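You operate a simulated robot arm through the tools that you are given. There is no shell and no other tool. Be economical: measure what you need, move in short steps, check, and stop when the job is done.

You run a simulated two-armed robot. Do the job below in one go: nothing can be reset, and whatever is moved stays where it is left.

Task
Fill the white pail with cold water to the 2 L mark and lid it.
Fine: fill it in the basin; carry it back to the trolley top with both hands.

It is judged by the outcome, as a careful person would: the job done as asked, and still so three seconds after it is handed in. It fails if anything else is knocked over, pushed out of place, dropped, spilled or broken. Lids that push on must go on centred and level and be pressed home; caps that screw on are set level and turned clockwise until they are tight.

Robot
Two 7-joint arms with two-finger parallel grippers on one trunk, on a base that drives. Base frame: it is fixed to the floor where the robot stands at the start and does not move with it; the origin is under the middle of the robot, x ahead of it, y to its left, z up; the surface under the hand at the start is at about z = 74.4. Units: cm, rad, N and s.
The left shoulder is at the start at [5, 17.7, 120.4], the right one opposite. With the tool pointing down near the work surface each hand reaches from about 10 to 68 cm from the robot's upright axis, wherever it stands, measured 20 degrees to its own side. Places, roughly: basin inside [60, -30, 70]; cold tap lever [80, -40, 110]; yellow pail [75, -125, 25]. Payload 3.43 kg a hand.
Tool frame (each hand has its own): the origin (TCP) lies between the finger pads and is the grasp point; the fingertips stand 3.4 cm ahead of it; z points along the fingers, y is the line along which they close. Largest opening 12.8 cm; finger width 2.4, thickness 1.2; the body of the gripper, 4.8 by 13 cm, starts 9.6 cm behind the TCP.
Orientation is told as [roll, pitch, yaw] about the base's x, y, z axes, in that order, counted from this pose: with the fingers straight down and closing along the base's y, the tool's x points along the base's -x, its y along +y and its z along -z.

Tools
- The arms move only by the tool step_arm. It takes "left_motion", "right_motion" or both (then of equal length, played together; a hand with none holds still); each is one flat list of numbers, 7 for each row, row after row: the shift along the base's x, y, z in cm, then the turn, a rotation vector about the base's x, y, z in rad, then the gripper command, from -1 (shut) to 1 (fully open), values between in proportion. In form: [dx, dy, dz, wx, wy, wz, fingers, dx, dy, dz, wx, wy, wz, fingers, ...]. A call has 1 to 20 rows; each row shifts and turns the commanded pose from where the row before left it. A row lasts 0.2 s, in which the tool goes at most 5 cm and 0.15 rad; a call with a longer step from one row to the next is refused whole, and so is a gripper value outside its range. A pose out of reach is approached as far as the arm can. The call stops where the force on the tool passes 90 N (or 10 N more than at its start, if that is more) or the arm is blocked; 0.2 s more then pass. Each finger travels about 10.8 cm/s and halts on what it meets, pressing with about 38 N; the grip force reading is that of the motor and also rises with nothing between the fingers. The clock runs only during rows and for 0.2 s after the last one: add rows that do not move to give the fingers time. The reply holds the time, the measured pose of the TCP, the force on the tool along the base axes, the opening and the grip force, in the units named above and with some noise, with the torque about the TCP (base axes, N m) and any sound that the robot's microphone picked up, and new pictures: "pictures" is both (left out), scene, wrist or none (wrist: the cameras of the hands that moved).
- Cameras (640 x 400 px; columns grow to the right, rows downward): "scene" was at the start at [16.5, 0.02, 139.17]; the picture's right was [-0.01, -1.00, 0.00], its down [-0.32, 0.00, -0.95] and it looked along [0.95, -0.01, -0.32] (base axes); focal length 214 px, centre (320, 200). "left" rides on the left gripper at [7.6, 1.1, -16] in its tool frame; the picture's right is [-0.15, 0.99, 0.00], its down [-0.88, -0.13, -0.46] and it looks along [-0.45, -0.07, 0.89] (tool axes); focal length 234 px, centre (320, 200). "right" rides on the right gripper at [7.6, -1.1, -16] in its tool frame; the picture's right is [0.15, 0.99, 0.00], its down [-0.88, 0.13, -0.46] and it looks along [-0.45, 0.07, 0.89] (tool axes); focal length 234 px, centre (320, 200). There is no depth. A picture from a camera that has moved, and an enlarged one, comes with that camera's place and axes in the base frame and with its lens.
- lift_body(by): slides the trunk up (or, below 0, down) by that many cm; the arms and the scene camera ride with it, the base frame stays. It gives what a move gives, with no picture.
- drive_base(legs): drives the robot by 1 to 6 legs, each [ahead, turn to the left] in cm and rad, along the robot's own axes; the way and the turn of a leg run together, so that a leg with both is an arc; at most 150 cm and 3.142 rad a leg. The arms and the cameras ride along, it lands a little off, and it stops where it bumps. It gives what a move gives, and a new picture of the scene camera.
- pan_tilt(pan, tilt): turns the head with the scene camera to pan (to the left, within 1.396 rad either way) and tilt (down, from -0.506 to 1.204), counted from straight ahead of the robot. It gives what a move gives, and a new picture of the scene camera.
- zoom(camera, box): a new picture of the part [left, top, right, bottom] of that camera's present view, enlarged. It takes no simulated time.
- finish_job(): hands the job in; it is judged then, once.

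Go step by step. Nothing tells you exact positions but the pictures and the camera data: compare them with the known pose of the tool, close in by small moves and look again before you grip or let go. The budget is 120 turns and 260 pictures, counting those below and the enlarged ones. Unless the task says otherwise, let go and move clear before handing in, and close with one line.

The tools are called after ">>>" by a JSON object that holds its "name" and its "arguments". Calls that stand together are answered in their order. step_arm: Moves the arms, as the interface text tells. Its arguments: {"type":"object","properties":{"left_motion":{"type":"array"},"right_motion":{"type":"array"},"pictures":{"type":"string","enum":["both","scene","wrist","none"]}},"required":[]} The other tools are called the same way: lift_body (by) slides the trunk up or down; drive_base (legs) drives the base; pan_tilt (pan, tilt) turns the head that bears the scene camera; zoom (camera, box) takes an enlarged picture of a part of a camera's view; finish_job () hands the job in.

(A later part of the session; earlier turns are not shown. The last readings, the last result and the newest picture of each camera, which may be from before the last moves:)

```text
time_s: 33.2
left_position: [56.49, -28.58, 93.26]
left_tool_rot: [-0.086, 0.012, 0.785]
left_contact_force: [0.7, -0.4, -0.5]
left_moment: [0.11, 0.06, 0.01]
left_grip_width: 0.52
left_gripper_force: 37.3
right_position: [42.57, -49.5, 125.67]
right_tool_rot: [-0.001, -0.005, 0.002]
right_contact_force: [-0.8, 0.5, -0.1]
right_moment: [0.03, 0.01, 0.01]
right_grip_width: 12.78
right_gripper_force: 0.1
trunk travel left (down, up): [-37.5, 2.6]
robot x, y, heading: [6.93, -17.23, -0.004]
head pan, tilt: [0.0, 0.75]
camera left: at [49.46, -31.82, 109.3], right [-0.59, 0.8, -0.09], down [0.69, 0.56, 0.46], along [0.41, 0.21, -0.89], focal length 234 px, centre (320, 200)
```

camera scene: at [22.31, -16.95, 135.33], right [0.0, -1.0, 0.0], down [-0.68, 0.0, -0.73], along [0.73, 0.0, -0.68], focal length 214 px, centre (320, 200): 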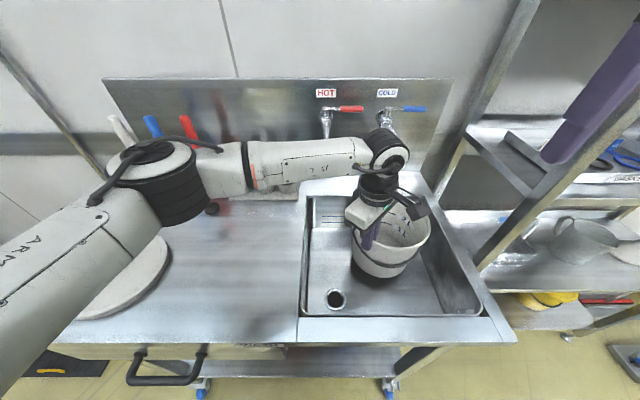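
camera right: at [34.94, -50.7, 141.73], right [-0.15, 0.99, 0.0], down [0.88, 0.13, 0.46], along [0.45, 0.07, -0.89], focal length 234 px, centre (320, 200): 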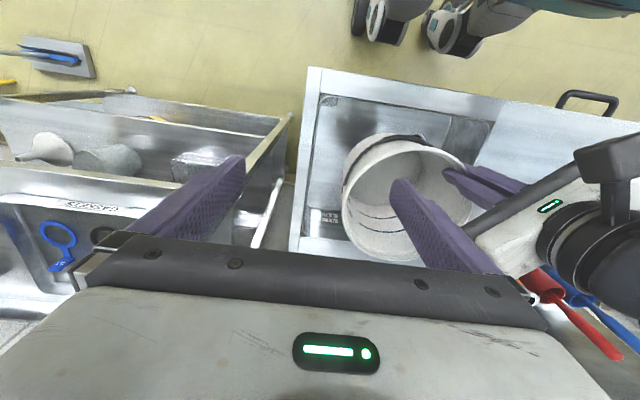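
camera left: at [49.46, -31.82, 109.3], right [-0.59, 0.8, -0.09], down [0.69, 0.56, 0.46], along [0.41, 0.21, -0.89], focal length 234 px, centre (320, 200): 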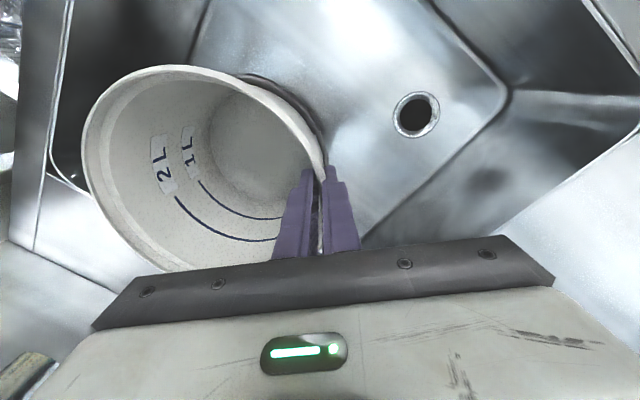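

No floor contact yet, so I'll keep lowering in small steps until there's a reaction.

>>> {"name": "step_arm", "arguments": {"left_motion": [0, 0, -0.4, 0, 0, 0, -1, 0, 0, -0.4, 0, 0, 0, -1, 0, 0, -0.3, 0, 0, 0, -1, 0, 0, 0, 0, 0, 0, -1], "pictures": "none"}}

>>> {"name": "step_arm", "arguments": {"left_motion": [0, 0, -0.3, 0, 0, 0, -1, 0, 0, -0.3, 0, 0, 0, -1, 0, 0, 0, 0, 0, 0, -1], "pictures": "none"}}

```text
time_s: 34.2
left_position: [56.51, -28.56, 92.22]
left_tool_rot: [-0.086, 0.013, 0.784]
left_contact_force: [0.2, -0.2, -0.6]
left_moment: [0.11, 0.08, 0.0]
left_grip_width: 0.51
left_gripper_force: 38.1
right_position: [42.59, -49.46, 125.64]
right_tool_rot: [0.001, -0.005, 0.002]
right_contact_force: [-0.2, 1.1, 1.0]
right_moment: [0.0, -0.01, 0.0]
right_grip_width: 12.77
right_gripper_force: 0.2
trunk travel left (down, up): [-37.5, 2.6]
robot x, y, heading: [6.85, -17.39, 0.004]
head pan, tilt: [0.0, 0.75]
```

```text
time_s: 35.0
left_position: [56.46, -28.51, 91.52]
left_tool_rot: [-0.086, 0.012, 0.783]
left_contact_force: [0.4, 0.1, -1.5]
left_moment: [0.11, 0.1, 0.01]
left_grip_width: 0.5
left_gripper_force: 37.5
right_position: [42.54, -49.42, 125.66]
right_tool_rot: [0.0, -0.004, 0.004]
right_contact_force: [0.3, -0.3, 0.5]
right_moment: [-0.02, -0.02, 0.01]
right_grip_width: 12.8
right_gripper_force: 0.1
trunk travel left (down, up): [-37.5, 2.6]
robot x, y, heading: [6.58, -16.9, -0.004]
head pan, tilt: [0.0, 0.75]
```

>>> {"name": "step_arm", "arguments": {"left_motion": [0, 0, -0.3, 0, 0, 0, -1, 0, 0, -0.3, 0, 0, 0, -1, 0, 0, 0, 0, 0, 0, -1], "pictures": "scene"}}

>>> {"name": "step_arm", "arguments": {"left_motion": [0, 0, -0.3, 0, 0, 0, -1, 0, 0, -0.3, 0, 0, 0, -1, 0, 0, 0, 0, 0, 0, -1], "pictures": "none"}}

```text
time_s: 35.8
left_position: [56.58, -28.64, 90.99]
left_tool_rot: [-0.087, 0.012, 0.784]
left_contact_force: [-0.3, 0.0, -1.4]
left_moment: [0.1, 0.1, 0.02]
left_grip_width: 0.5
left_gripper_force: 38.0
right_position: [42.63, -49.56, 125.78]
right_tool_rot: [0.0, -0.005, 0.005]
right_contact_force: [0.0, 0.7, -0.1]
right_moment: [-0.01, 0.01, -0.01]
right_grip_width: 12.8
right_gripper_force: 0.0
trunk travel left (down, up): [-37.5, 2.6]
robot x, y, heading: [7.07, -16.81, -0.003]
head pan, tilt: [0.0, 0.75]
camera scene: at [22.32, -16.95, 135.33], right [0.0, -1.0, 0.0], down [-0.68, 0.0, -0.73], along [0.73, 0.0, -0.68], focal length 214 px, centre (320, 200)
```

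scene: 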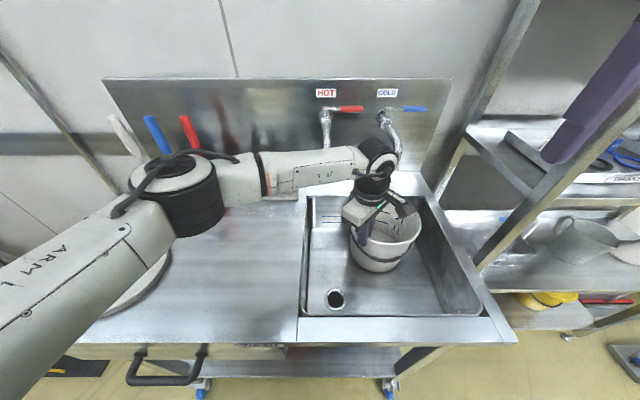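

```text
time_s: 36.6
left_position: [56.46, -28.53, 90.44]
left_tool_rot: [-0.086, 0.01, 0.784]
left_contact_force: [-0.4, 0.6, 1.3]
left_moment: [0.12, -0.16, 0.07]
left_grip_width: 0.51
left_gripper_force: 37.9
right_position: [42.47, -49.37, 125.68]
right_tool_rot: [-0.001, -0.006, 0.002]
right_contact_force: [0.0, 0.5, 0.6]
right_moment: [-0.01, 0.04, 0.03]
right_grip_width: 12.8
right_gripper_force: 0.1
trunk travel left (down, up): [-37.5, 2.6]
robot x, y, heading: [7.07, -17.06, -0.006]
head pan, tilt: [0.0, 0.75]
```

The pail is touching the floor. I'll settle it 0.3 cm, open gently, and withdraw the left hand up and back.

>>> {"name": "step_arm", "arguments": {"left_motion": [0, 0, -0.3, 0, 0, 0, -1, 0, 0, 0, 0, 0, 0, -0.8, 0, 0, 0, 0, 0, 0, -0.4, 0, 0, 0, 0, 0, 0, -0.2, 0, 0, 0, 0, 0, 0, -0.2, 0, 0, 1.5, 0, 0, 0, -0.2, 0, 0, 2, 0, 0, 0, -0.2, 0, 0, 2, 0, 0, 0, -0.2, -1, 0, 2, 0, 0, 0, -0.2, -2, 1, 2, 0, 0, 0, 0, -3, 2, 2, 0, 0, 0, 0, -3, 3, 2, 0, 0, 0, 0, -3, 3, 2, 0, 0, 0, 0, -2, 4, 2, 0, 0, 0, 0, 0, 4, 2, 0, 0, 0, 0, 0, 4, 2, 0, 0, 0, 0, 0, 4, 1, 0, 0, 0, 0]}}

```text
time_s: 40.2
left_position: [42.32, -3.5, 112.6]
left_tool_rot: [-0.088, 0.013, 0.784]
left_contact_force: [-0.7, -0.5, -0.4]
left_moment: [-0.02, -0.01, 0.0]
left_grip_width: 6.4
left_gripper_force: 0.0
right_position: [42.48, -49.44, 125.74]
right_tool_rot: [0.0, -0.004, 0.005]
right_contact_force: [-0.2, 0.4, 0.7]
right_moment: [-0.04, 0.0, 0.01]
right_grip_width: 12.81
right_gripper_force: 0.0
trunk travel left (down, up): [-37.5, 2.6]
robot x, y, heading: [6.93, -16.86, -0.001]
head pan, tilt: [0.0, 0.75]
camera scene: at [22.29, -16.86, 135.34], right [0.0, -1.0, 0.0], down [-0.68, 0.0, -0.73], along [0.73, 0.0, -0.68], focal length 214 px, centre (320, 200)
camera left: at [35.38, -6.69, 128.55], right [-0.59, 0.8, -0.09], down [0.69, 0.56, 0.45], along [0.41, 0.21, -0.89], focal length 234 px, centre (320, 200)
```

scene: 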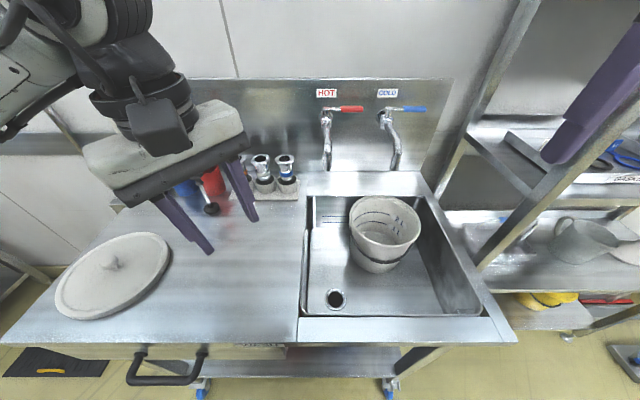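
left: 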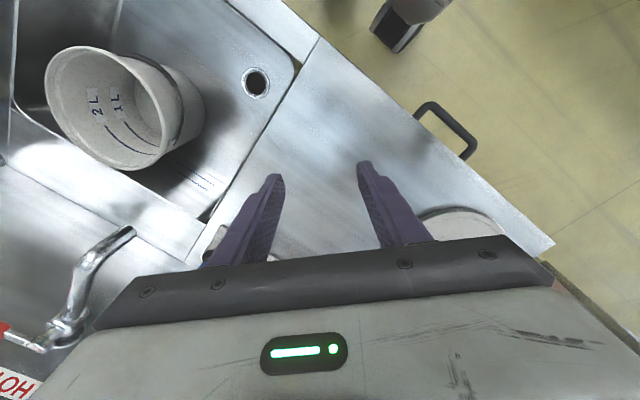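

The pail stands upright in the basin. I'll zoom in to see how it lines up with the cold spout and how the lever is built.

>>> {"name": "zoom", "arguments": {"camera": "scene", "box": [310, 80, 470, 280]}}

>>> {"name": "zoom", "arguments": {"camera": "scene", "box": [350, 80, 450, 180]}}

```text
2.00 times, centred on (390, 180) of scene
camera zoom: at [22.29, -16.86, 135.34], right [0.0, -1.0, 0.0], down [-0.68, 0.0, -0.73], along [0.73, 0.0, -0.68], focal length 429 px, centre (180, 240)
```

zoom: 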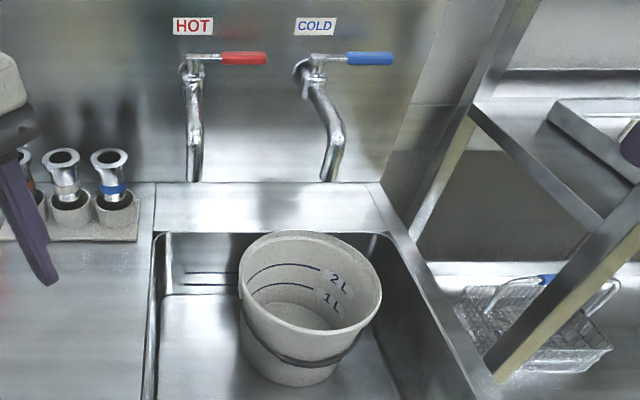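

```text
4.00 times, centred on (400, 130) of scene
camera zoom: at [22.29, -16.86, 135.34], right [0.0, -1.0, 0.0], down [-0.68, 0.0, -0.73], along [0.73, 0.0, -0.68], focal length 858 px, centre (0, 480)
```

zoom: 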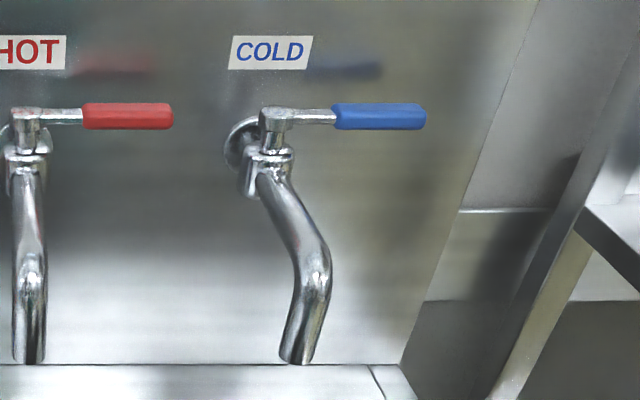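

The geometry is consistent: pail centre (61.8, -34.6) and spout tip (67.7, -36, 103), inside the rim. The cold lever runs along -y from its pivot near (80, -35, 114) to y≈-45. I'll turn the right hand so its fingers can straddle the lever, by yawing -90° and then tilting forward.

>>> {"name": "step_arm", "arguments": {"right_motion": [1, 0.5, 1, 0, 0, -0.143, 0.2, 1, 0.5, 1, 0, 0, -0.143, 0, 1, 0.5, 0.5, 0, 0, -0.143, -0.2, 1, 0.5, 0, 0, 0, -0.143, -0.2, 1, 0.5, 0, 0, 0, -0.143, -0.2, 1, 0.5, 0, 0, 0, -0.143, -0.2, 1, 0.5, 0, 0, 0, -0.143, -0.2, 1, 0.5, 0, 0, 0, -0.143, -0.2, 0, 0.5, 0, 0, 0, -0.143, -0.2, 0, 0.5, 0, 0, 0, -0.143, -0.2, 0, 0.5, 0, 0, 0, -0.141, -0.2, 0, 0, 0, 0, -0.131, 0, -0.2, 0, 0, 0, 0, -0.131, 0, -0.2, 0, 0, 0, 0, -0.131, 0, -0.2, 0, 0, 0, 0, -0.131, 0, -0.2, 0, 0, 0, 0, -0.131, 0, -0.2, 0, 0, 0, 0, -0.131, 0, -0.2]}}

```text
time_s: 43.8
left_position: [42.24, -3.65, 112.61]
left_tool_rot: [-0.087, 0.012, 0.784]
left_contact_force: [-0.2, -0.2, -0.5]
left_moment: [0.03, 0.0, -0.02]
left_grip_width: 6.4
left_gripper_force: 0.1
right_position: [50.46, -44.11, 128.13]
right_tool_rot: [0.79, -0.007, -1.573]
right_contact_force: [-0.4, -0.7, 0.7]
right_moment: [0.03, 0.02, -0.01]
right_grip_width: 5.12
right_gripper_force: 0.1
trunk travel left (down, up): [-37.5, 2.6]
robot x, y, heading: [6.96, -17.08, -0.001]
head pan, tilt: [0.0, 0.75]
camera scene: at [22.29, -16.97, 135.34], right [0.0, -1.0, 0.0], down [-0.68, 0.0, -0.73], along [0.73, 0.0, -0.68], focal length 214 px, centre (320, 200)
camera right: at [38.38, -36.46, 138.72], right [0.7, 0.15, 0.7], down [-0.23, -0.88, 0.42], along [0.68, -0.45, -0.58], focal length 234 px, centre (320, 200)
```

scene: 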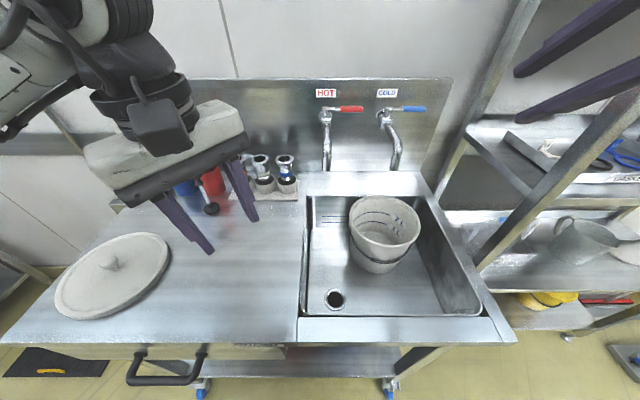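
right: 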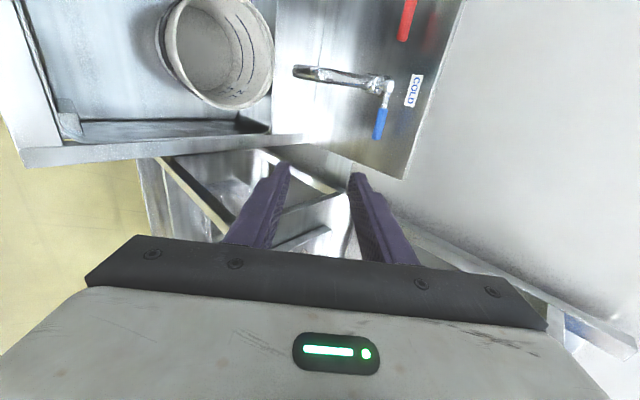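

The lever position is confirmed at about x 80, z 114.7, ending at y≈-44.7. I'll move to a standoff point and look.

>>> {"name": "step_arm", "arguments": {"right_motion": [3, 0.14, -1, 0, 0, 0, -0.2, 3, 0.14, -1, 0, 0, 0, -0.2, 3, 0.14, -1, 0, 0, 0, -0.2, 3, 0.14, -1, 0, 0, 0, -0.2, 3, 0.14, -1, 0, 0, 0, -0.2, 3, 0.14, -1, 0, 0, 0, -0.2, 3, 0.14, -1, 0, 0, 0, -0.2, 2.8, 0.14, -0.8, 0, 0, 0, -0.2, 0, 0, 0, 0, 0, 0, -0.2]}}

```text
time_s: 45.8
left_position: [42.4, -3.51, 112.5]
left_tool_rot: [-0.086, 0.011, 0.783]
left_contact_force: [0.5, 0.1, 0.2]
left_moment: [-0.02, -0.01, 0.01]
left_grip_width: 6.4
left_gripper_force: 0.0
right_position: [74.15, -42.95, 120.3]
right_tool_rot: [0.789, -0.004, -1.571]
right_contact_force: [-0.7, -0.2, 0.1]
right_moment: [0.02, -0.03, 0.0]
right_grip_width: 5.1
right_gripper_force: 0.1
trunk travel left (down, up): [-37.5, 2.6]
robot x, y, heading: [6.7, -17.22, -0.003]
head pan, tilt: [0.0, 0.75]
camera scene: at [22.28, -16.96, 135.34], right [0.0, -1.0, 0.0], down [-0.68, 0.0, -0.73], along [0.73, 0.0, -0.68], focal length 214 px, centre (320, 200)
camera right: at [62.24, -35.35, 130.9], right [0.7, 0.15, 0.7], down [-0.23, -0.88, 0.42], along [0.68, -0.45, -0.58], focal length 234 px, centre (320, 200)
```

scene: 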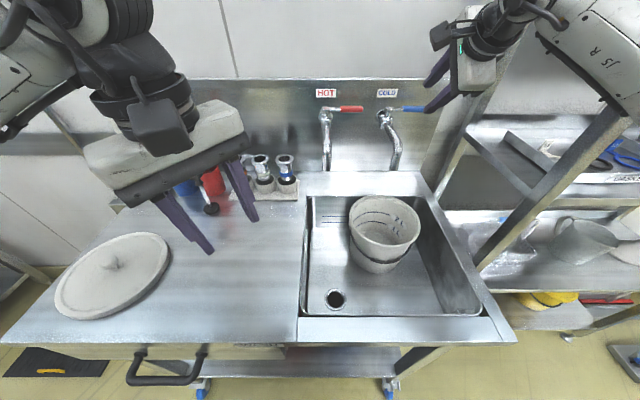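
right: 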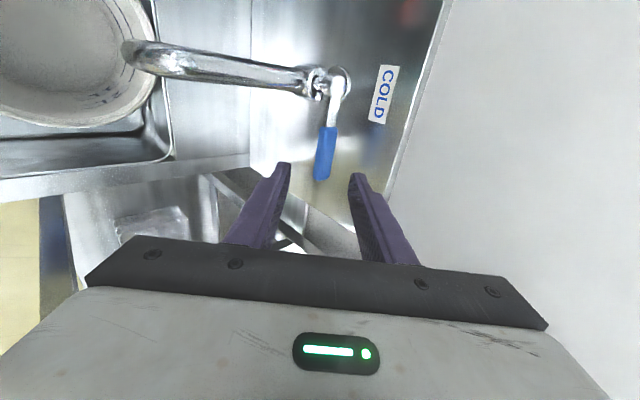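

The lever is between the fingers. I'll advance along the finger direction onto it.

>>> {"name": "step_arm", "arguments": {"right_motion": [1.4, 0, -1.3, 0, 0, 0, -0.2, 1.4, 0, -1.3, 0, 0, 0, -0.2, 1.4, 0, -1.3, 0, 0, 0, -0.2, 1.3, 0, -1.3, 0, 0, 0, -0.2, 0, 0, 0, 0, 0, 0, -0.2], "pictures": "wrist"}}

>>> {"name": "zoom", "arguments": {"camera": "scene", "box": [350, 60, 480, 180]}}

```text
time_s: 47.0
left_position: [42.39, -3.48, 112.54]
left_tool_rot: [-0.086, 0.013, 0.782]
left_contact_force: [-0.3, 0.7, 0.3]
left_moment: [0.03, 0.01, 0.0]
left_grip_width: 6.39
left_gripper_force: 0.1
right_position: [79.72, -43.0, 115.15]
right_tool_rot: [0.786, -0.005, -1.571]
right_contact_force: [-1.3, 0.9, -0.7]
right_moment: [0.03, -0.03, -0.02]
right_grip_width: 5.12
right_gripper_force: 0.1
trunk travel left (down, up): [-37.5, 2.6]
robot x, y, heading: [6.7, -17.23, -0.006]
head pan, tilt: [0.0, 0.75]
camera right: at [67.68, -35.33, 125.66], right [0.7, 0.15, 0.7], down [-0.23, -0.88, 0.42], along [0.68, -0.46, -0.58], focal length 234 px, centre (320, 200)
```

right: 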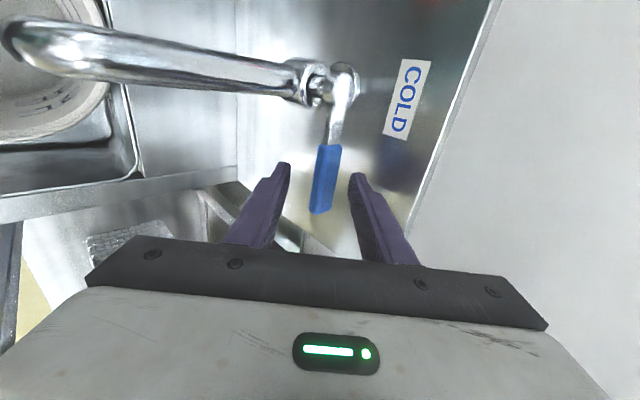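

```text
3.33 times, centred on (415, 120) of scene
camera zoom: at [22.29, -16.95, 135.34], right [0.0, -1.0, 0.0], down [-0.68, 0.0, -0.73], along [0.73, 0.0, -0.68], focal length 715 px, centre (3, 467)
```

zoom: 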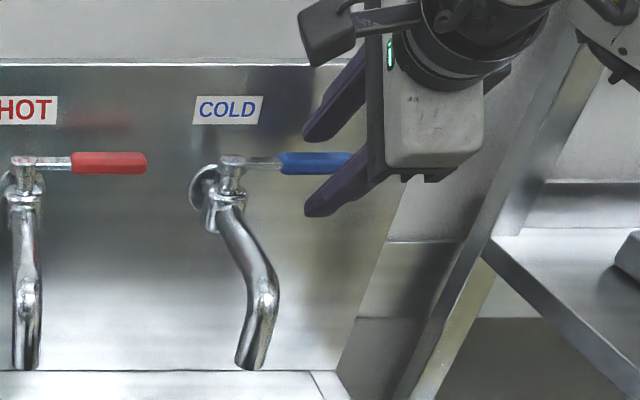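

The lever sits between the fingers. I'll close loosely around it and check the fit before pulling.

>>> {"name": "step_arm", "arguments": {"right_motion": [0.3, 0, -0.3, 0, 0, 0, -0.5, 0, 0, 0, 0, 0, 0, -0.62, 0, 0, 0, 0, 0, 0, -0.62, 0, 0, 0, 0, 0, 0, -0.62], "pictures": "wrist"}}

```text
time_s: 48.0
left_position: [42.31, -3.59, 112.51]
left_tool_rot: [-0.086, 0.011, 0.784]
left_contact_force: [-0.5, -0.2, 0.6]
left_moment: [0.0, -0.02, -0.02]
left_grip_width: 6.41
left_gripper_force: 0.0
right_position: [80.01, -42.9, 114.73]
right_tool_rot: [0.787, -0.005, -1.571]
right_contact_force: [1.0, 0.5, 1.8]
right_moment: [0.01, -0.06, -0.05]
right_grip_width: 2.57
right_gripper_force: 1.1
trunk travel left (down, up): [-37.5, 2.6]
robot x, y, heading: [7.13, -16.78, 0.0]
head pan, tilt: [0.0, 0.75]
camera right: at [68.0, -35.32, 125.42], right [0.7, 0.15, 0.7], down [-0.23, -0.88, 0.42], along [0.68, -0.45, -0.58], focal length 234 px, centre (320, 200)
```

right: 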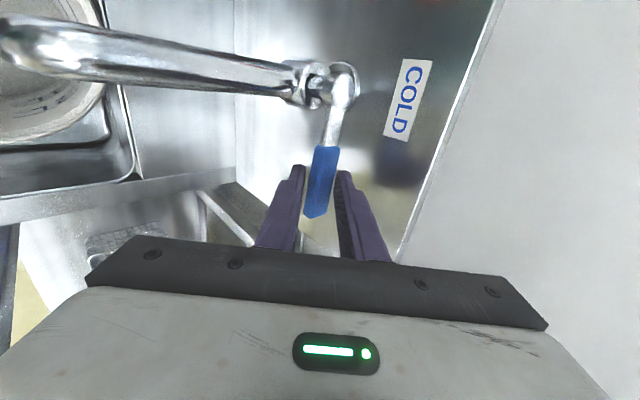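

The fit is good. I'll pull the handle gently toward the robot by about 2.5 cm and look for water.

>>> {"name": "step_arm", "arguments": {"right_motion": [-0.9, 0, 0, 0, 0, 0, -0.62, -0.8, 0.1, 0, 0, 0, 0, -0.62, -0.8, 0.2, 0, 0, 0, 0, -0.62]}}

```text
time_s: 48.8
left_position: [42.61, -3.64, 112.49]
left_tool_rot: [-0.085, 0.016, 0.781]
left_contact_force: [-0.6, 0.4, 0.0]
left_moment: [0.01, -0.04, 0.01]
left_grip_width: 6.38
left_gripper_force: 0.1
right_position: [77.91, -42.73, 114.78]
right_tool_rot: [0.787, -0.006, -1.574]
right_contact_force: [20.8, 0.5, 2.6]
right_moment: [0.35, -0.56, -1.42]
right_grip_width: 3.14
right_gripper_force: 44.8
trunk travel left (down, up): [-37.5, 2.6]
robot x, y, heading: [6.75, -17.34, 0.002]
head pan, tilt: [0.0, 0.75]
camera scene: at [22.58, -16.93, 135.3], right [0.0, -1.0, 0.0], down [-0.68, 0.0, -0.73], along [0.73, 0.0, -0.68], focal length 214 px, centre (320, 200)
camera right: at [65.84, -35.1, 125.35], right [0.7, 0.15, 0.7], down [-0.23, -0.88, 0.42], along [0.68, -0.46, -0.58], focal length 234 px, centre (320, 200)
```

scene: 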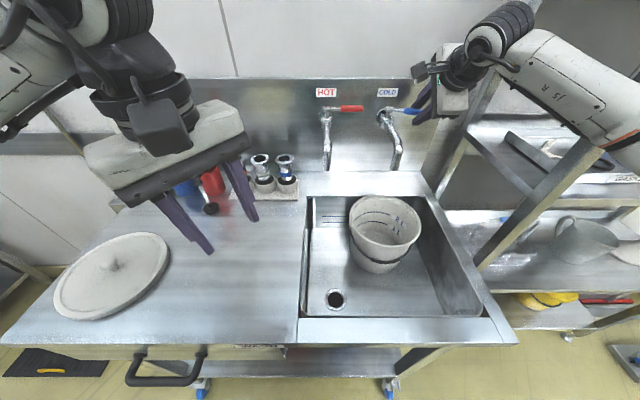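
right: 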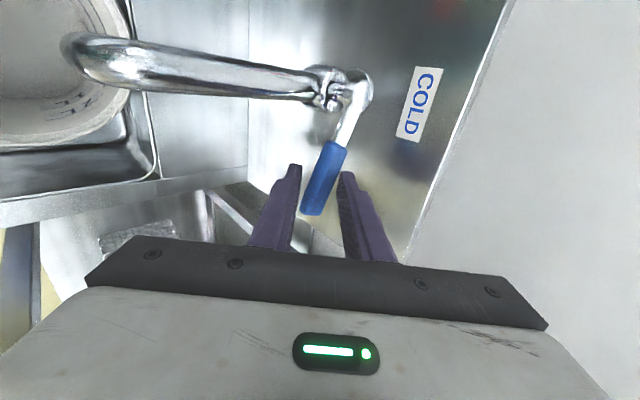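

The lever is turning but stiff, at about 20 N. I'll grip it firmly and follow its arc a little further.

>>> {"name": "step_arm", "arguments": {"right_motion": [0, 0, 0, 0, 0, 0, -1, 0, 0, 0, 0, 0, -0.05, -1, -0.7, 0.15, 0, 0, 0, -0.09, -1, -0.7, 0.2, 0, 0, 0, -0.09, -1]}}

```text
time_s: 49.8
left_position: [42.66, -3.46, 112.49]
left_tool_rot: [-0.088, 0.014, 0.783]
left_contact_force: [0.2, -0.4, 0.6]
left_moment: [0.02, -0.01, 0.0]
left_grip_width: 6.4
left_gripper_force: 0.0
right_position: [76.55, -41.73, 114.73]
right_tool_rot: [0.789, -0.001, -1.794]
right_contact_force: [17.4, 11.1, 1.9]
right_moment: [1.03, -1.17, -0.54]
right_grip_width: 3.05
right_gripper_force: 44.7
trunk travel left (down, up): [-37.5, 2.6]
robot x, y, heading: [6.87, -17.21, 0.009]
head pan, tilt: [0.0, 0.75]
camera scene: at [22.54, -16.76, 135.3], right [0.0, -1.0, 0.0], down [-0.68, 0.0, -0.73], along [0.73, 0.0, -0.68], focal length 214 px, centre (320, 200)
camera right: at [66.38, -31.7, 125.35], right [0.71, -0.01, 0.7], down [-0.42, -0.81, 0.42], along [0.56, -0.59, -0.58], focal length 234 px, centre (320, 200)
```

scene: 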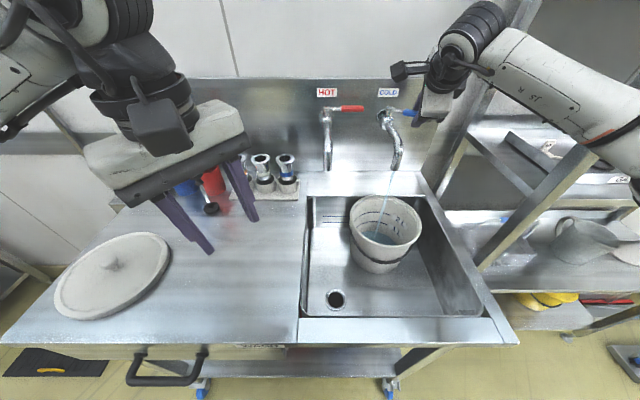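
right: 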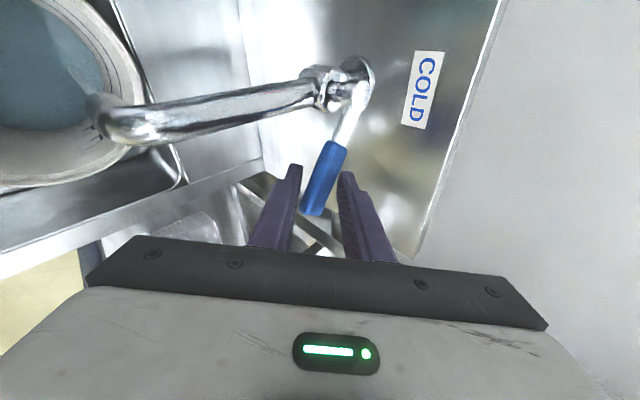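

Cold water is running into the pail. I'll zoom to see where the stream lands and the level.

>>> {"name": "zoom", "arguments": {"camera": "scene", "box": [335, 120, 435, 290]}}

```text
2.35 times, centred on (385, 205) of scene
camera zoom: at [22.54, -16.76, 135.3], right [0.0, -1.0, 0.0], down [-0.68, 0.0, -0.73], along [0.73, 0.0, -0.68], focal length 505 px, centre (167, 188)
```

zoom: 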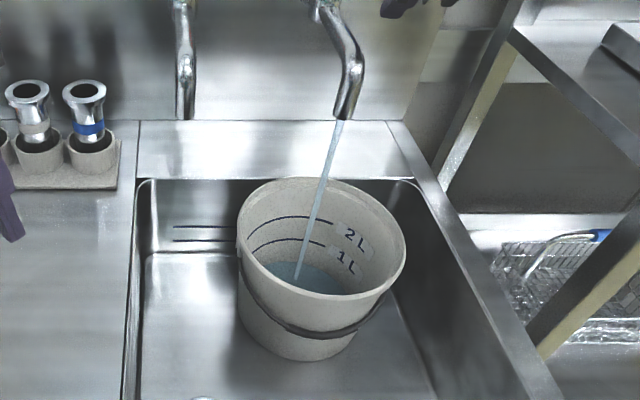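

The stream falls well inside. I'll hold for about 1 s to gauge the rate.

>>> {"name": "step_arm", "arguments": {"right_motion": [0, 0, 0, 0, 0, 0, -1, 0, 0, 0, 0, 0, 0, -1, 0, 0, 0, 0, 0, 0, -1, 0, 0, 0, 0, 0, 0, -1], "pictures": "none"}}

>>> {"name": "zoom", "arguments": {"camera": "scene", "box": [345, 190, 425, 280]}}

```text
time_s: 50.8
left_position: [42.65, -3.37, 112.45]
left_tool_rot: [-0.087, 0.013, 0.784]
left_contact_force: [0.3, -0.5, -0.8]
left_moment: [-0.01, 0.03, 0.0]
left_grip_width: 6.4
left_gripper_force: 0.1
right_position: [76.51, -41.7, 114.74]
right_tool_rot: [0.789, -0.002, -1.794]
right_contact_force: [19.0, 16.4, -0.4]
right_moment: [1.32, -1.28, -0.26]
right_grip_width: 3.13
right_gripper_force: 45.0
trunk travel left (down, up): [-37.5, 2.6]
robot x, y, heading: [6.66, -16.95, 0.003]
head pan, tilt: [0.0, 0.75]
```

```text
4.44 times, centred on (385, 235) of scene
camera zoom: at [22.55, -16.72, 135.3], right [0.0, -1.0, 0.0], down [-0.68, 0.0, -0.73], along [0.73, 0.0, -0.68], focal length 953 px, centre (31, 44)
```

zoom: 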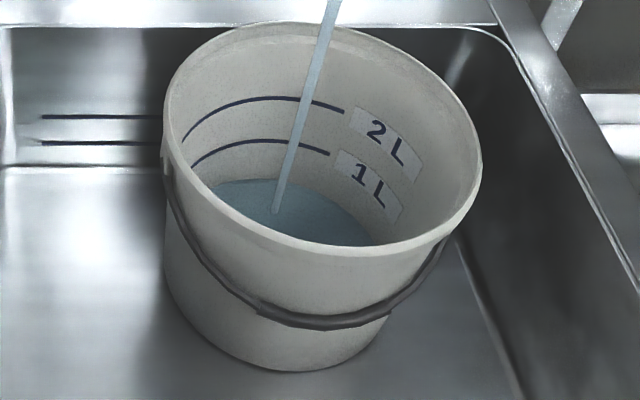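

The level is rising calmly. I'll take another second to calibrate.

>>> {"name": "step_arm", "arguments": {"right_motion": [0, 0, 0, 0, 0, 0, -1, 0, 0, 0, 0, 0, 0, -1, 0, 0, 0, 0, 0, 0, -1, 0, 0, 0, 0, 0, 0, -1, 0, 0, 0, 0, 0, 0, -1, 0, 0, 0, 0, 0, 0, -1, 0, 0, 0, 0, 0, 0, -1, 0, 0, 0, 0, 0, 0, -1, 0, 0, 0, 0, 0, 0, -1], "pictures": "none"}}

>>> {"name": "zoom", "arguments": {"camera": "scene", "box": [345, 190, 425, 280]}}

```text
time_s: 52.8
left_position: [42.52, -3.31, 112.48]
left_tool_rot: [-0.087, 0.015, 0.784]
left_contact_force: [0.4, -0.3, -0.1]
left_moment: [-0.01, 0.01, -0.02]
left_grip_width: 6.37
left_gripper_force: 0.2
right_position: [76.57, -41.88, 114.85]
right_tool_rot: [0.79, -0.003, -1.797]
right_contact_force: [17.0, 17.5, -3.2]
right_moment: [1.37, -1.35, -0.17]
right_grip_width: 3.06
right_gripper_force: 45.6
trunk travel left (down, up): [-37.5, 2.6]
robot x, y, heading: [6.69, -16.77, -0.002]
head pan, tilt: [0.0, 0.75]
```

```text
4.44 times, centred on (385, 235) of scene
camera zoom: at [22.57, -16.72, 135.3], right [0.0, -1.0, 0.0], down [-0.68, 0.0, -0.73], along [0.73, 0.0, -0.68], focal length 953 px, centre (31, 44)
```

zoom: 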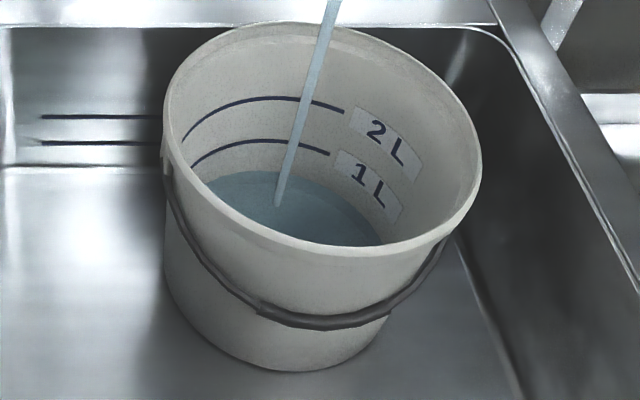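

The rate is about 0.11 L/s, with roughly 14 s left. I'll hold 6 s in two stages and recheck.

>>> {"name": "step_arm", "arguments": {"right_motion": [0, 0, 0, 0, 0, 0, -1, 0, 0, 0, 0, 0, 0, -1, 0, 0, 0, 0, 0, 0, -1, 0, 0, 0, 0, 0, 0, -1, 0, 0, 0, 0, 0, 0, -1, 0, 0, 0, 0, 0, 0, -1, 0, 0, 0, 0, 0, 0, -1, 0, 0, 0, 0, 0, 0, -1, 0, 0, 0, 0, 0, 0, -1, 0, 0, 0, 0, 0, 0, -1, 0, 0, 0, 0, 0, 0, -1, 0, 0, 0, 0, 0, 0, -1, 0, 0, 0, 0, 0, 0, -1, 0, 0, 0, 0, 0, 0, -1, 0, 0, 0, 0, 0, 0, -1, 0, 0, 0, 0, 0, 0, -1, 0, 0, 0, 0, 0, 0, -1, 0, 0, 0, 0, 0, 0, -1, 0, 0, 0, 0, 0, 0, -1], "pictures": "none"}}

>>> {"name": "zoom", "arguments": {"camera": "scene", "box": [345, 190, 425, 280]}}

```text
time_s: 56.8
left_position: [42.78, -3.41, 112.31]
left_tool_rot: [-0.087, 0.017, 0.784]
left_contact_force: [-0.5, 0.3, 0.0]
left_moment: [-0.01, -0.01, 0.04]
left_grip_width: 6.41
left_gripper_force: 0.1
right_position: [76.61, -42.01, 114.77]
right_tool_rot: [0.79, -0.002, -1.796]
right_contact_force: [19.9, 14.8, -1.0]
right_moment: [1.08, -1.21, -0.47]
right_grip_width: 3.07
right_gripper_force: 44.8
trunk travel left (down, up): [-37.5, 2.6]
robot x, y, heading: [6.82, -17.34, 0.0]
head pan, tilt: [0.0, 0.75]
```

```text
4.44 times, centred on (385, 235) of scene
camera zoom: at [22.59, -16.73, 135.29], right [0.0, -1.0, 0.0], down [-0.68, 0.0, -0.73], along [0.73, 0.0, -0.68], focal length 953 px, centre (31, 44)
```

zoom: 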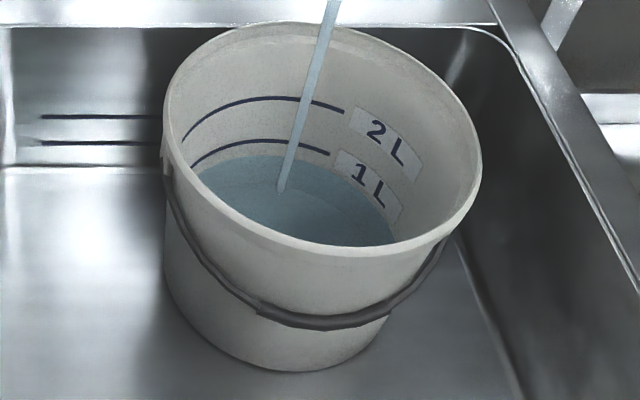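

The level is nearing the 1 L line, rising about 3.8 px/s with 58 px to go. I'll hold 8 s more, then check.

>>> {"name": "step_arm", "arguments": {"right_motion": [0, 0, 0, 0, 0, 0, -1, 0, 0, 0, 0, 0, 0, -1, 0, 0, 0, 0, 0, 0, -1, 0, 0, 0, 0, 0, 0, -1, 0, 0, 0, 0, 0, 0, -1, 0, 0, 0, 0, 0, 0, -1, 0, 0, 0, 0, 0, 0, -1, 0, 0, 0, 0, 0, 0, -1, 0, 0, 0, 0, 0, 0, -1, 0, 0, 0, 0, 0, 0, -1, 0, 0, 0, 0, 0, 0, -1, 0, 0, 0, 0, 0, 0, -1, 0, 0, 0, 0, 0, 0, -1, 0, 0, 0, 0, 0, 0, -1, 0, 0, 0, 0, 0, 0, -1, 0, 0, 0, 0, 0, 0, -1, 0, 0, 0, 0, 0, 0, -1, 0, 0, 0, 0, 0, 0, -1, 0, 0, 0, 0, 0, 0, -1], "pictures": "none"}}

>>> {"name": "step_arm", "arguments": {"right_motion": [0, 0, 0, 0, 0, 0, -1, 0, 0, 0, 0, 0, 0, -1, 0, 0, 0, 0, 0, 0, -1, 0, 0, 0, 0, 0, 0, -1, 0, 0, 0, 0, 0, 0, -1, 0, 0, 0, 0, 0, 0, -1, 0, 0, 0, 0, 0, 0, -1, 0, 0, 0, 0, 0, 0, -1, 0, 0, 0, 0, 0, 0, -1, 0, 0, 0, 0, 0, 0, -1, 0, 0, 0, 0, 0, 0, -1, 0, 0, 0, 0, 0, 0, -1, 0, 0, 0, 0, 0, 0, -1, 0, 0, 0, 0, 0, 0, -1, 0, 0, 0, 0, 0, 0, -1, 0, 0, 0, 0, 0, 0, -1], "pictures": "none"}}

>>> {"name": "zoom", "arguments": {"camera": "scene", "box": [345, 190, 425, 280]}}

```text
time_s: 60.8
left_position: [42.6, -3.47, 112.41]
left_tool_rot: [-0.087, 0.012, 0.782]
left_contact_force: [-0.4, 0.9, -0.5]
left_moment: [-0.02, 0.04, -0.03]
left_grip_width: 6.37
left_gripper_force: 0.0
right_position: [76.67, -41.97, 114.8]
right_tool_rot: [0.792, -0.003, -1.795]
right_contact_force: [23.2, 11.7, 2.8]
right_moment: [0.95, -1.09, -0.78]
right_grip_width: 3.06
right_gripper_force: 45.2
trunk travel left (down, up): [-37.5, 2.6]
robot x, y, heading: [6.99, -16.81, -0.002]
head pan, tilt: [0.0, 0.75]
```

```text
time_s: 64.2
left_position: [42.61, -3.41, 112.53]
left_tool_rot: [-0.087, 0.015, 0.783]
left_contact_force: [-0.1, -0.7, 0.6]
left_moment: [-0.03, -0.02, -0.02]
left_grip_width: 6.42
left_gripper_force: 0.1
right_position: [76.4, -42.02, 114.82]
right_tool_rot: [0.789, -0.002, -1.797]
right_contact_force: [23.7, 10.0, 5.4]
right_moment: [0.86, -1.11, -0.9]
right_grip_width: 3.04
right_gripper_force: 45.3
trunk travel left (down, up): [-37.5, 2.6]
robot x, y, heading: [7.18, -16.88, -0.001]
head pan, tilt: [0.0, 0.75]
```

```text
4.44 times, centred on (385, 235) of scene
camera zoom: at [22.57, -16.78, 135.3], right [0.0, -1.0, 0.0], down [-0.68, 0.0, -0.73], along [0.73, 0.0, -0.68], focal length 953 px, centre (31, 44)
```

zoom: 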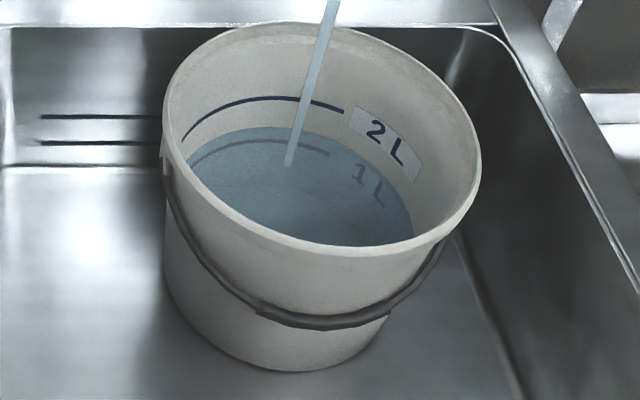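

Roughly 7 s are left. I'll hold 4 s more and check.

>>> {"name": "step_arm", "arguments": {"right_motion": [0, 0, 0, 0, 0, 0, -1, 0, 0, 0, 0, 0, 0, -1, 0, 0, 0, 0, 0, 0, -1, 0, 0, 0, 0, 0, 0, -1, 0, 0, 0, 0, 0, 0, -1, 0, 0, 0, 0, 0, 0, -1, 0, 0, 0, 0, 0, 0, -1, 0, 0, 0, 0, 0, 0, -1, 0, 0, 0, 0, 0, 0, -1, 0, 0, 0, 0, 0, 0, -1, 0, 0, 0, 0, 0, 0, -1, 0, 0, 0, 0, 0, 0, -1, 0, 0, 0, 0, 0, 0, -1, 0, 0, 0, 0, 0, 0, -1, 0, 0, 0, 0, 0, 0, -1, 0, 0, 0, 0, 0, 0, -1, 0, 0, 0, 0, 0, 0, -1, 0, 0, 0, 0, 0, 0, -1, 0, 0, 0, 0, 0, 0, -1], "pictures": "none"}}

>>> {"name": "zoom", "arguments": {"camera": "scene", "box": [345, 190, 425, 280]}}

```text
time_s: 68.2
left_position: [42.49, -3.58, 112.55]
left_tool_rot: [-0.088, 0.015, 0.784]
left_contact_force: [0.1, 0.6, 0.0]
left_moment: [0.0, -0.03, -0.03]
left_grip_width: 6.41
left_gripper_force: 0.1
right_position: [76.49, -41.95, 114.79]
right_tool_rot: [0.792, -0.001, -1.797]
right_contact_force: [23.1, 9.6, 6.4]
right_moment: [0.81, -1.09, -0.97]
right_grip_width: 3.05
right_gripper_force: 44.9
trunk travel left (down, up): [-37.5, 2.6]
robot x, y, heading: [6.68, -16.73, -0.003]
head pan, tilt: [0.0, 0.75]
```

```text
4.44 times, centred on (385, 235) of scene
camera zoom: at [22.55, -16.79, 135.3], right [0.0, -1.0, 0.0], down [-0.68, 0.0, -0.73], along [0.73, 0.0, -0.68], focal length 953 px, centre (31, 44)
```

zoom: 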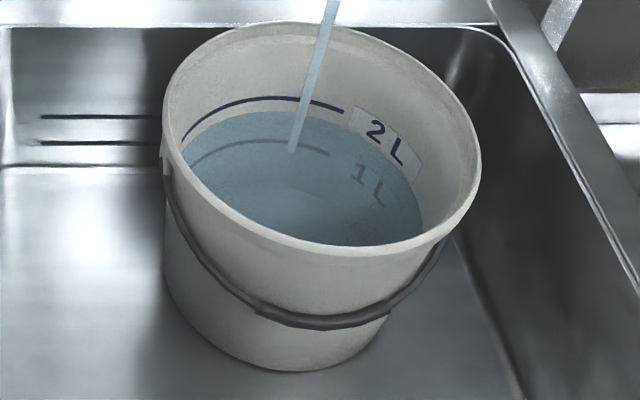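

About 3.6 s are left. I'll hold 2 s, check, then close.

>>> {"name": "step_arm", "arguments": {"right_motion": [0, 0, 0, 0, 0, 0, -1, 0, 0, 0, 0, 0, 0, -1, 0, 0, 0, 0, 0, 0, -1, 0, 0, 0, 0, 0, 0, -1, 0, 0, 0, 0, 0, 0, -1, 0, 0, 0, 0, 0, 0, -1, 0, 0, 0, 0, 0, 0, -1, 0, 0, 0, 0, 0, 0, -1, 0, 0, 0, 0, 0, 0, -1], "pictures": "none"}}

>>> {"name": "zoom", "arguments": {"camera": "scene", "box": [350, 195, 400, 235]}}

```text
time_s: 70.2
left_position: [42.62, -3.51, 112.48]
left_tool_rot: [-0.087, 0.014, 0.784]
left_contact_force: [-0.6, 0.3, 0.2]
left_moment: [0.01, -0.01, -0.03]
left_grip_width: 6.39
left_gripper_force: 0.0
right_position: [76.43, -41.99, 114.86]
right_tool_rot: [0.791, -0.001, -1.796]
right_contact_force: [22.3, 8.6, 7.4]
right_moment: [0.75, -1.08, -0.94]
right_grip_width: 3.04
right_gripper_force: 44.6
trunk travel left (down, up): [-37.5, 2.6]
robot x, y, heading: [6.79, -16.76, -0.002]
head pan, tilt: [0.0, 0.75]
```

```text
10.00 times, centred on (375, 215) of scene
camera zoom: at [22.54, -16.8, 135.3], right [0.0, -1.0, 0.0], down [-0.68, 0.0, -0.73], along [0.73, 0.0, -0.68], focal length 2145 px, centre (-230, 50)
```

zoom: 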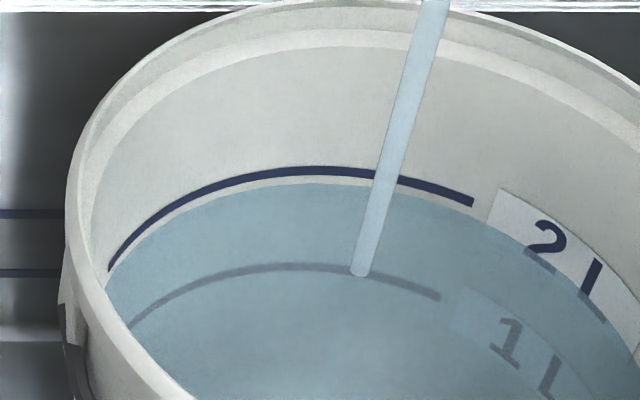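

The water is just below the line, about 1.5 s away. I'll hold 0.8 s, then push the lever back to closed.

>>> {"name": "step_arm", "arguments": {"right_motion": [0, 0, 0, 0, 0, 0, -1, 0, 0, 0, 0, 0, 0, -1, 0, 0, 0, 0, 0, 0, -1, 1, -0.2, 0, 0, 0, 0.06, -1, 1, -0.2, 0, 0, 0, 0.06, -1, 1, -0.2, 0, 0, 0, 0.06, -1, 1, -0.1, 0, 0, 0, 0.04, -1, 0.5, 0, 0, 0, 0, 0, -1]}}

>>> {"name": "zoom", "arguments": {"camera": "scene", "box": [350, 195, 400, 235]}}

```text
time_s: 72.0
left_position: [42.39, -3.67, 112.63]
left_tool_rot: [-0.088, 0.011, 0.784]
left_contact_force: [0.4, 0.9, -0.3]
left_moment: [-0.04, 0.02, 0.0]
left_grip_width: 6.43
left_gripper_force: 0.1
right_position: [80.58, -43.31, 114.82]
right_tool_rot: [0.784, -0.008, -1.585]
right_contact_force: [-6.2, -9.5, 0.5]
right_moment: [1.07, -0.24, 0.33]
right_grip_width: 2.39
right_gripper_force: 45.1
trunk travel left (down, up): [-37.5, 2.6]
robot x, y, heading: [6.95, -17.05, 0.0]
head pan, tilt: [0.0, 0.75]
camera scene: at [22.19, -17.12, 135.34], right [0.0, -1.0, 0.0], down [-0.68, 0.0, -0.73], along [0.73, 0.0, -0.68], focal length 214 px, centre (320, 200)
camera right: at [68.65, -35.53, 125.31], right [0.7, 0.14, 0.7], down [-0.24, -0.87, 0.42], along [0.67, -0.46, -0.58], focal length 234 px, centre (320, 200)
```

scene: 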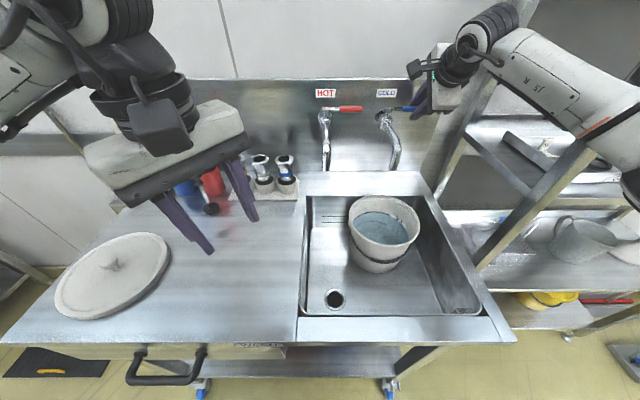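
right: 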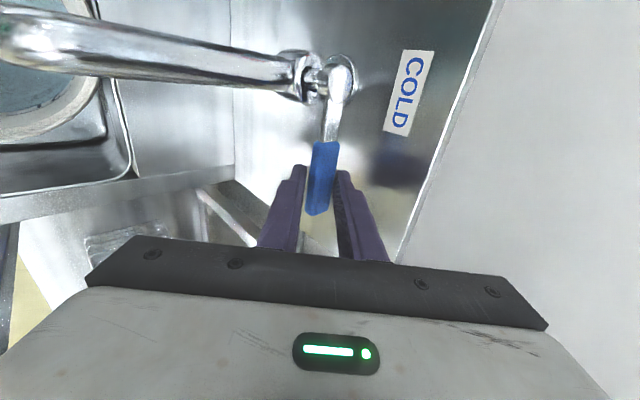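

```text
10.00 times, centred on (375, 215) of scene
camera zoom: at [22.19, -17.12, 135.34], right [0.0, -1.0, 0.0], down [-0.68, 0.0, -0.73], along [0.73, 0.0, -0.68], focal length 2145 px, centre (-230, 50)
```

zoom: 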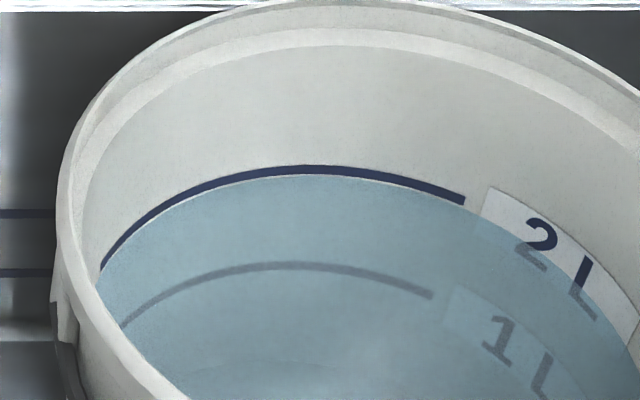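

The flow has stopped with the water at the lower edge of the 2 L line. I'll release the lever straight back without disturbing it.

>>> {"name": "step_arm", "arguments": {"right_motion": [0, 0, 0, 0, 0, 0, -0.8, 0, 0, 0, 0, 0, 0, -0.4, 0, 0, 0, 0, 0, 0, -0.2, 0, 0, 0, 0, 0, 0, -0.2, -1.5, 0, 1.5, 0, 0, 0, -0.2, -2, 0, 2, 0, 0, 0, -0.2, -2, 0, 2, 0, 0, 0, -0.2, -2, 0, 2, 0, 0, 0, -0.2, -3, 0, 1, 0, 0, 0, -0.2, -4, 0, 1, 0, 0, 0, -0.2, -4, 0, 0, 0, 0, 0, -0.2, -4, 0, 0, 0, 0, 0, -0.2, -4, 0, 0, 0, 0, 0, -0.2]}}

>>> {"name": "zoom", "arguments": {"camera": "scene", "box": [330, 80, 450, 280]}}

>>> {"name": "zoom", "arguments": {"camera": "scene", "box": [350, 195, 400, 235]}}

```text
time_s: 74.8
left_position: [42.39, -3.59, 112.61]
left_tool_rot: [-0.088, 0.011, 0.782]
left_contact_force: [0.5, 0.3, -0.3]
left_moment: [-0.03, 0.0, 0.03]
left_grip_width: 6.43
left_gripper_force: 0.0
right_position: [54.07, -42.96, 124.38]
right_tool_rot: [0.786, -0.005, -1.584]
right_contact_force: [-1.2, -0.7, -0.1]
right_moment: [0.03, -0.01, -0.01]
right_grip_width: 5.09
right_gripper_force: 0.0
trunk travel left (down, up): [-37.5, 2.6]
robot x, y, heading: [6.94, -17.4, 0.002]
head pan, tilt: [0.0, 0.75]
camera scene: at [22.25, -16.96, 135.35], right [0.0, -1.0, 0.0], down [-0.68, 0.0, -0.73], along [0.73, 0.0, -0.68], focal length 214 px, centre (320, 200)
camera right: at [42.14, -35.25, 134.89], right [0.7, 0.14, 0.7], down [-0.24, -0.88, 0.42], along [0.67, -0.46, -0.58], focal length 234 px, centre (320, 200)
```

scene: 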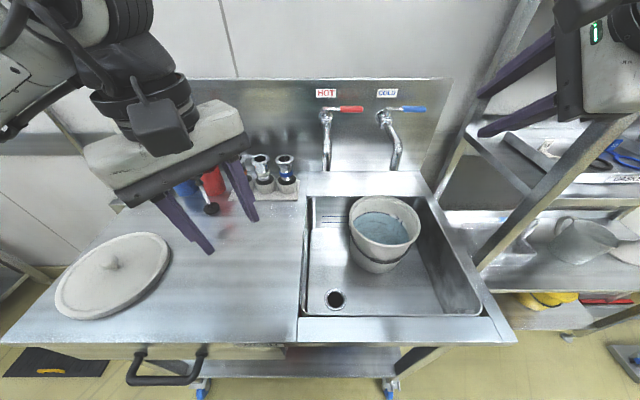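
right: 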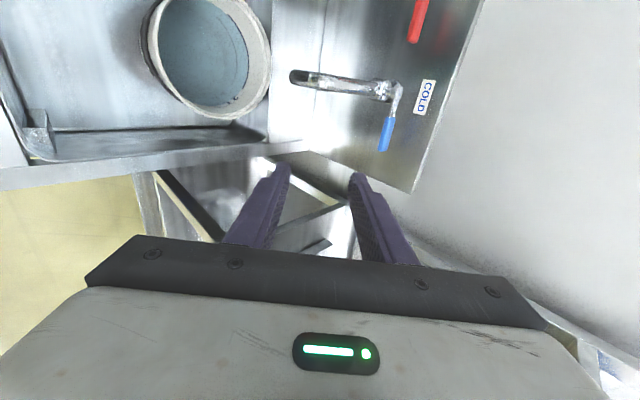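

```text
2.00 times, centred on (390, 180) of scene
camera zoom: at [22.25, -16.96, 135.35], right [0.0, -1.0, 0.0], down [-0.68, 0.0, -0.73], along [0.73, 0.0, -0.68], focal length 429 px, centre (180, 240)
```

zoom: 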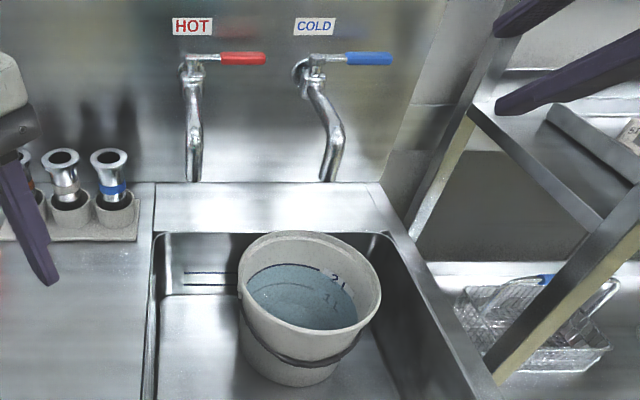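

```text
10.00 times, centred on (375, 215) of scene
camera zoom: at [22.25, -16.96, 135.35], right [0.0, -1.0, 0.0], down [-0.68, 0.0, -0.73], along [0.73, 0.0, -0.68], focal length 2145 px, centre (-230, 50)
```

zoom: 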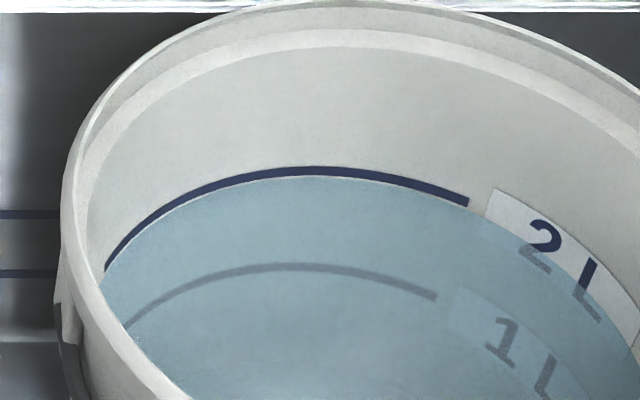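

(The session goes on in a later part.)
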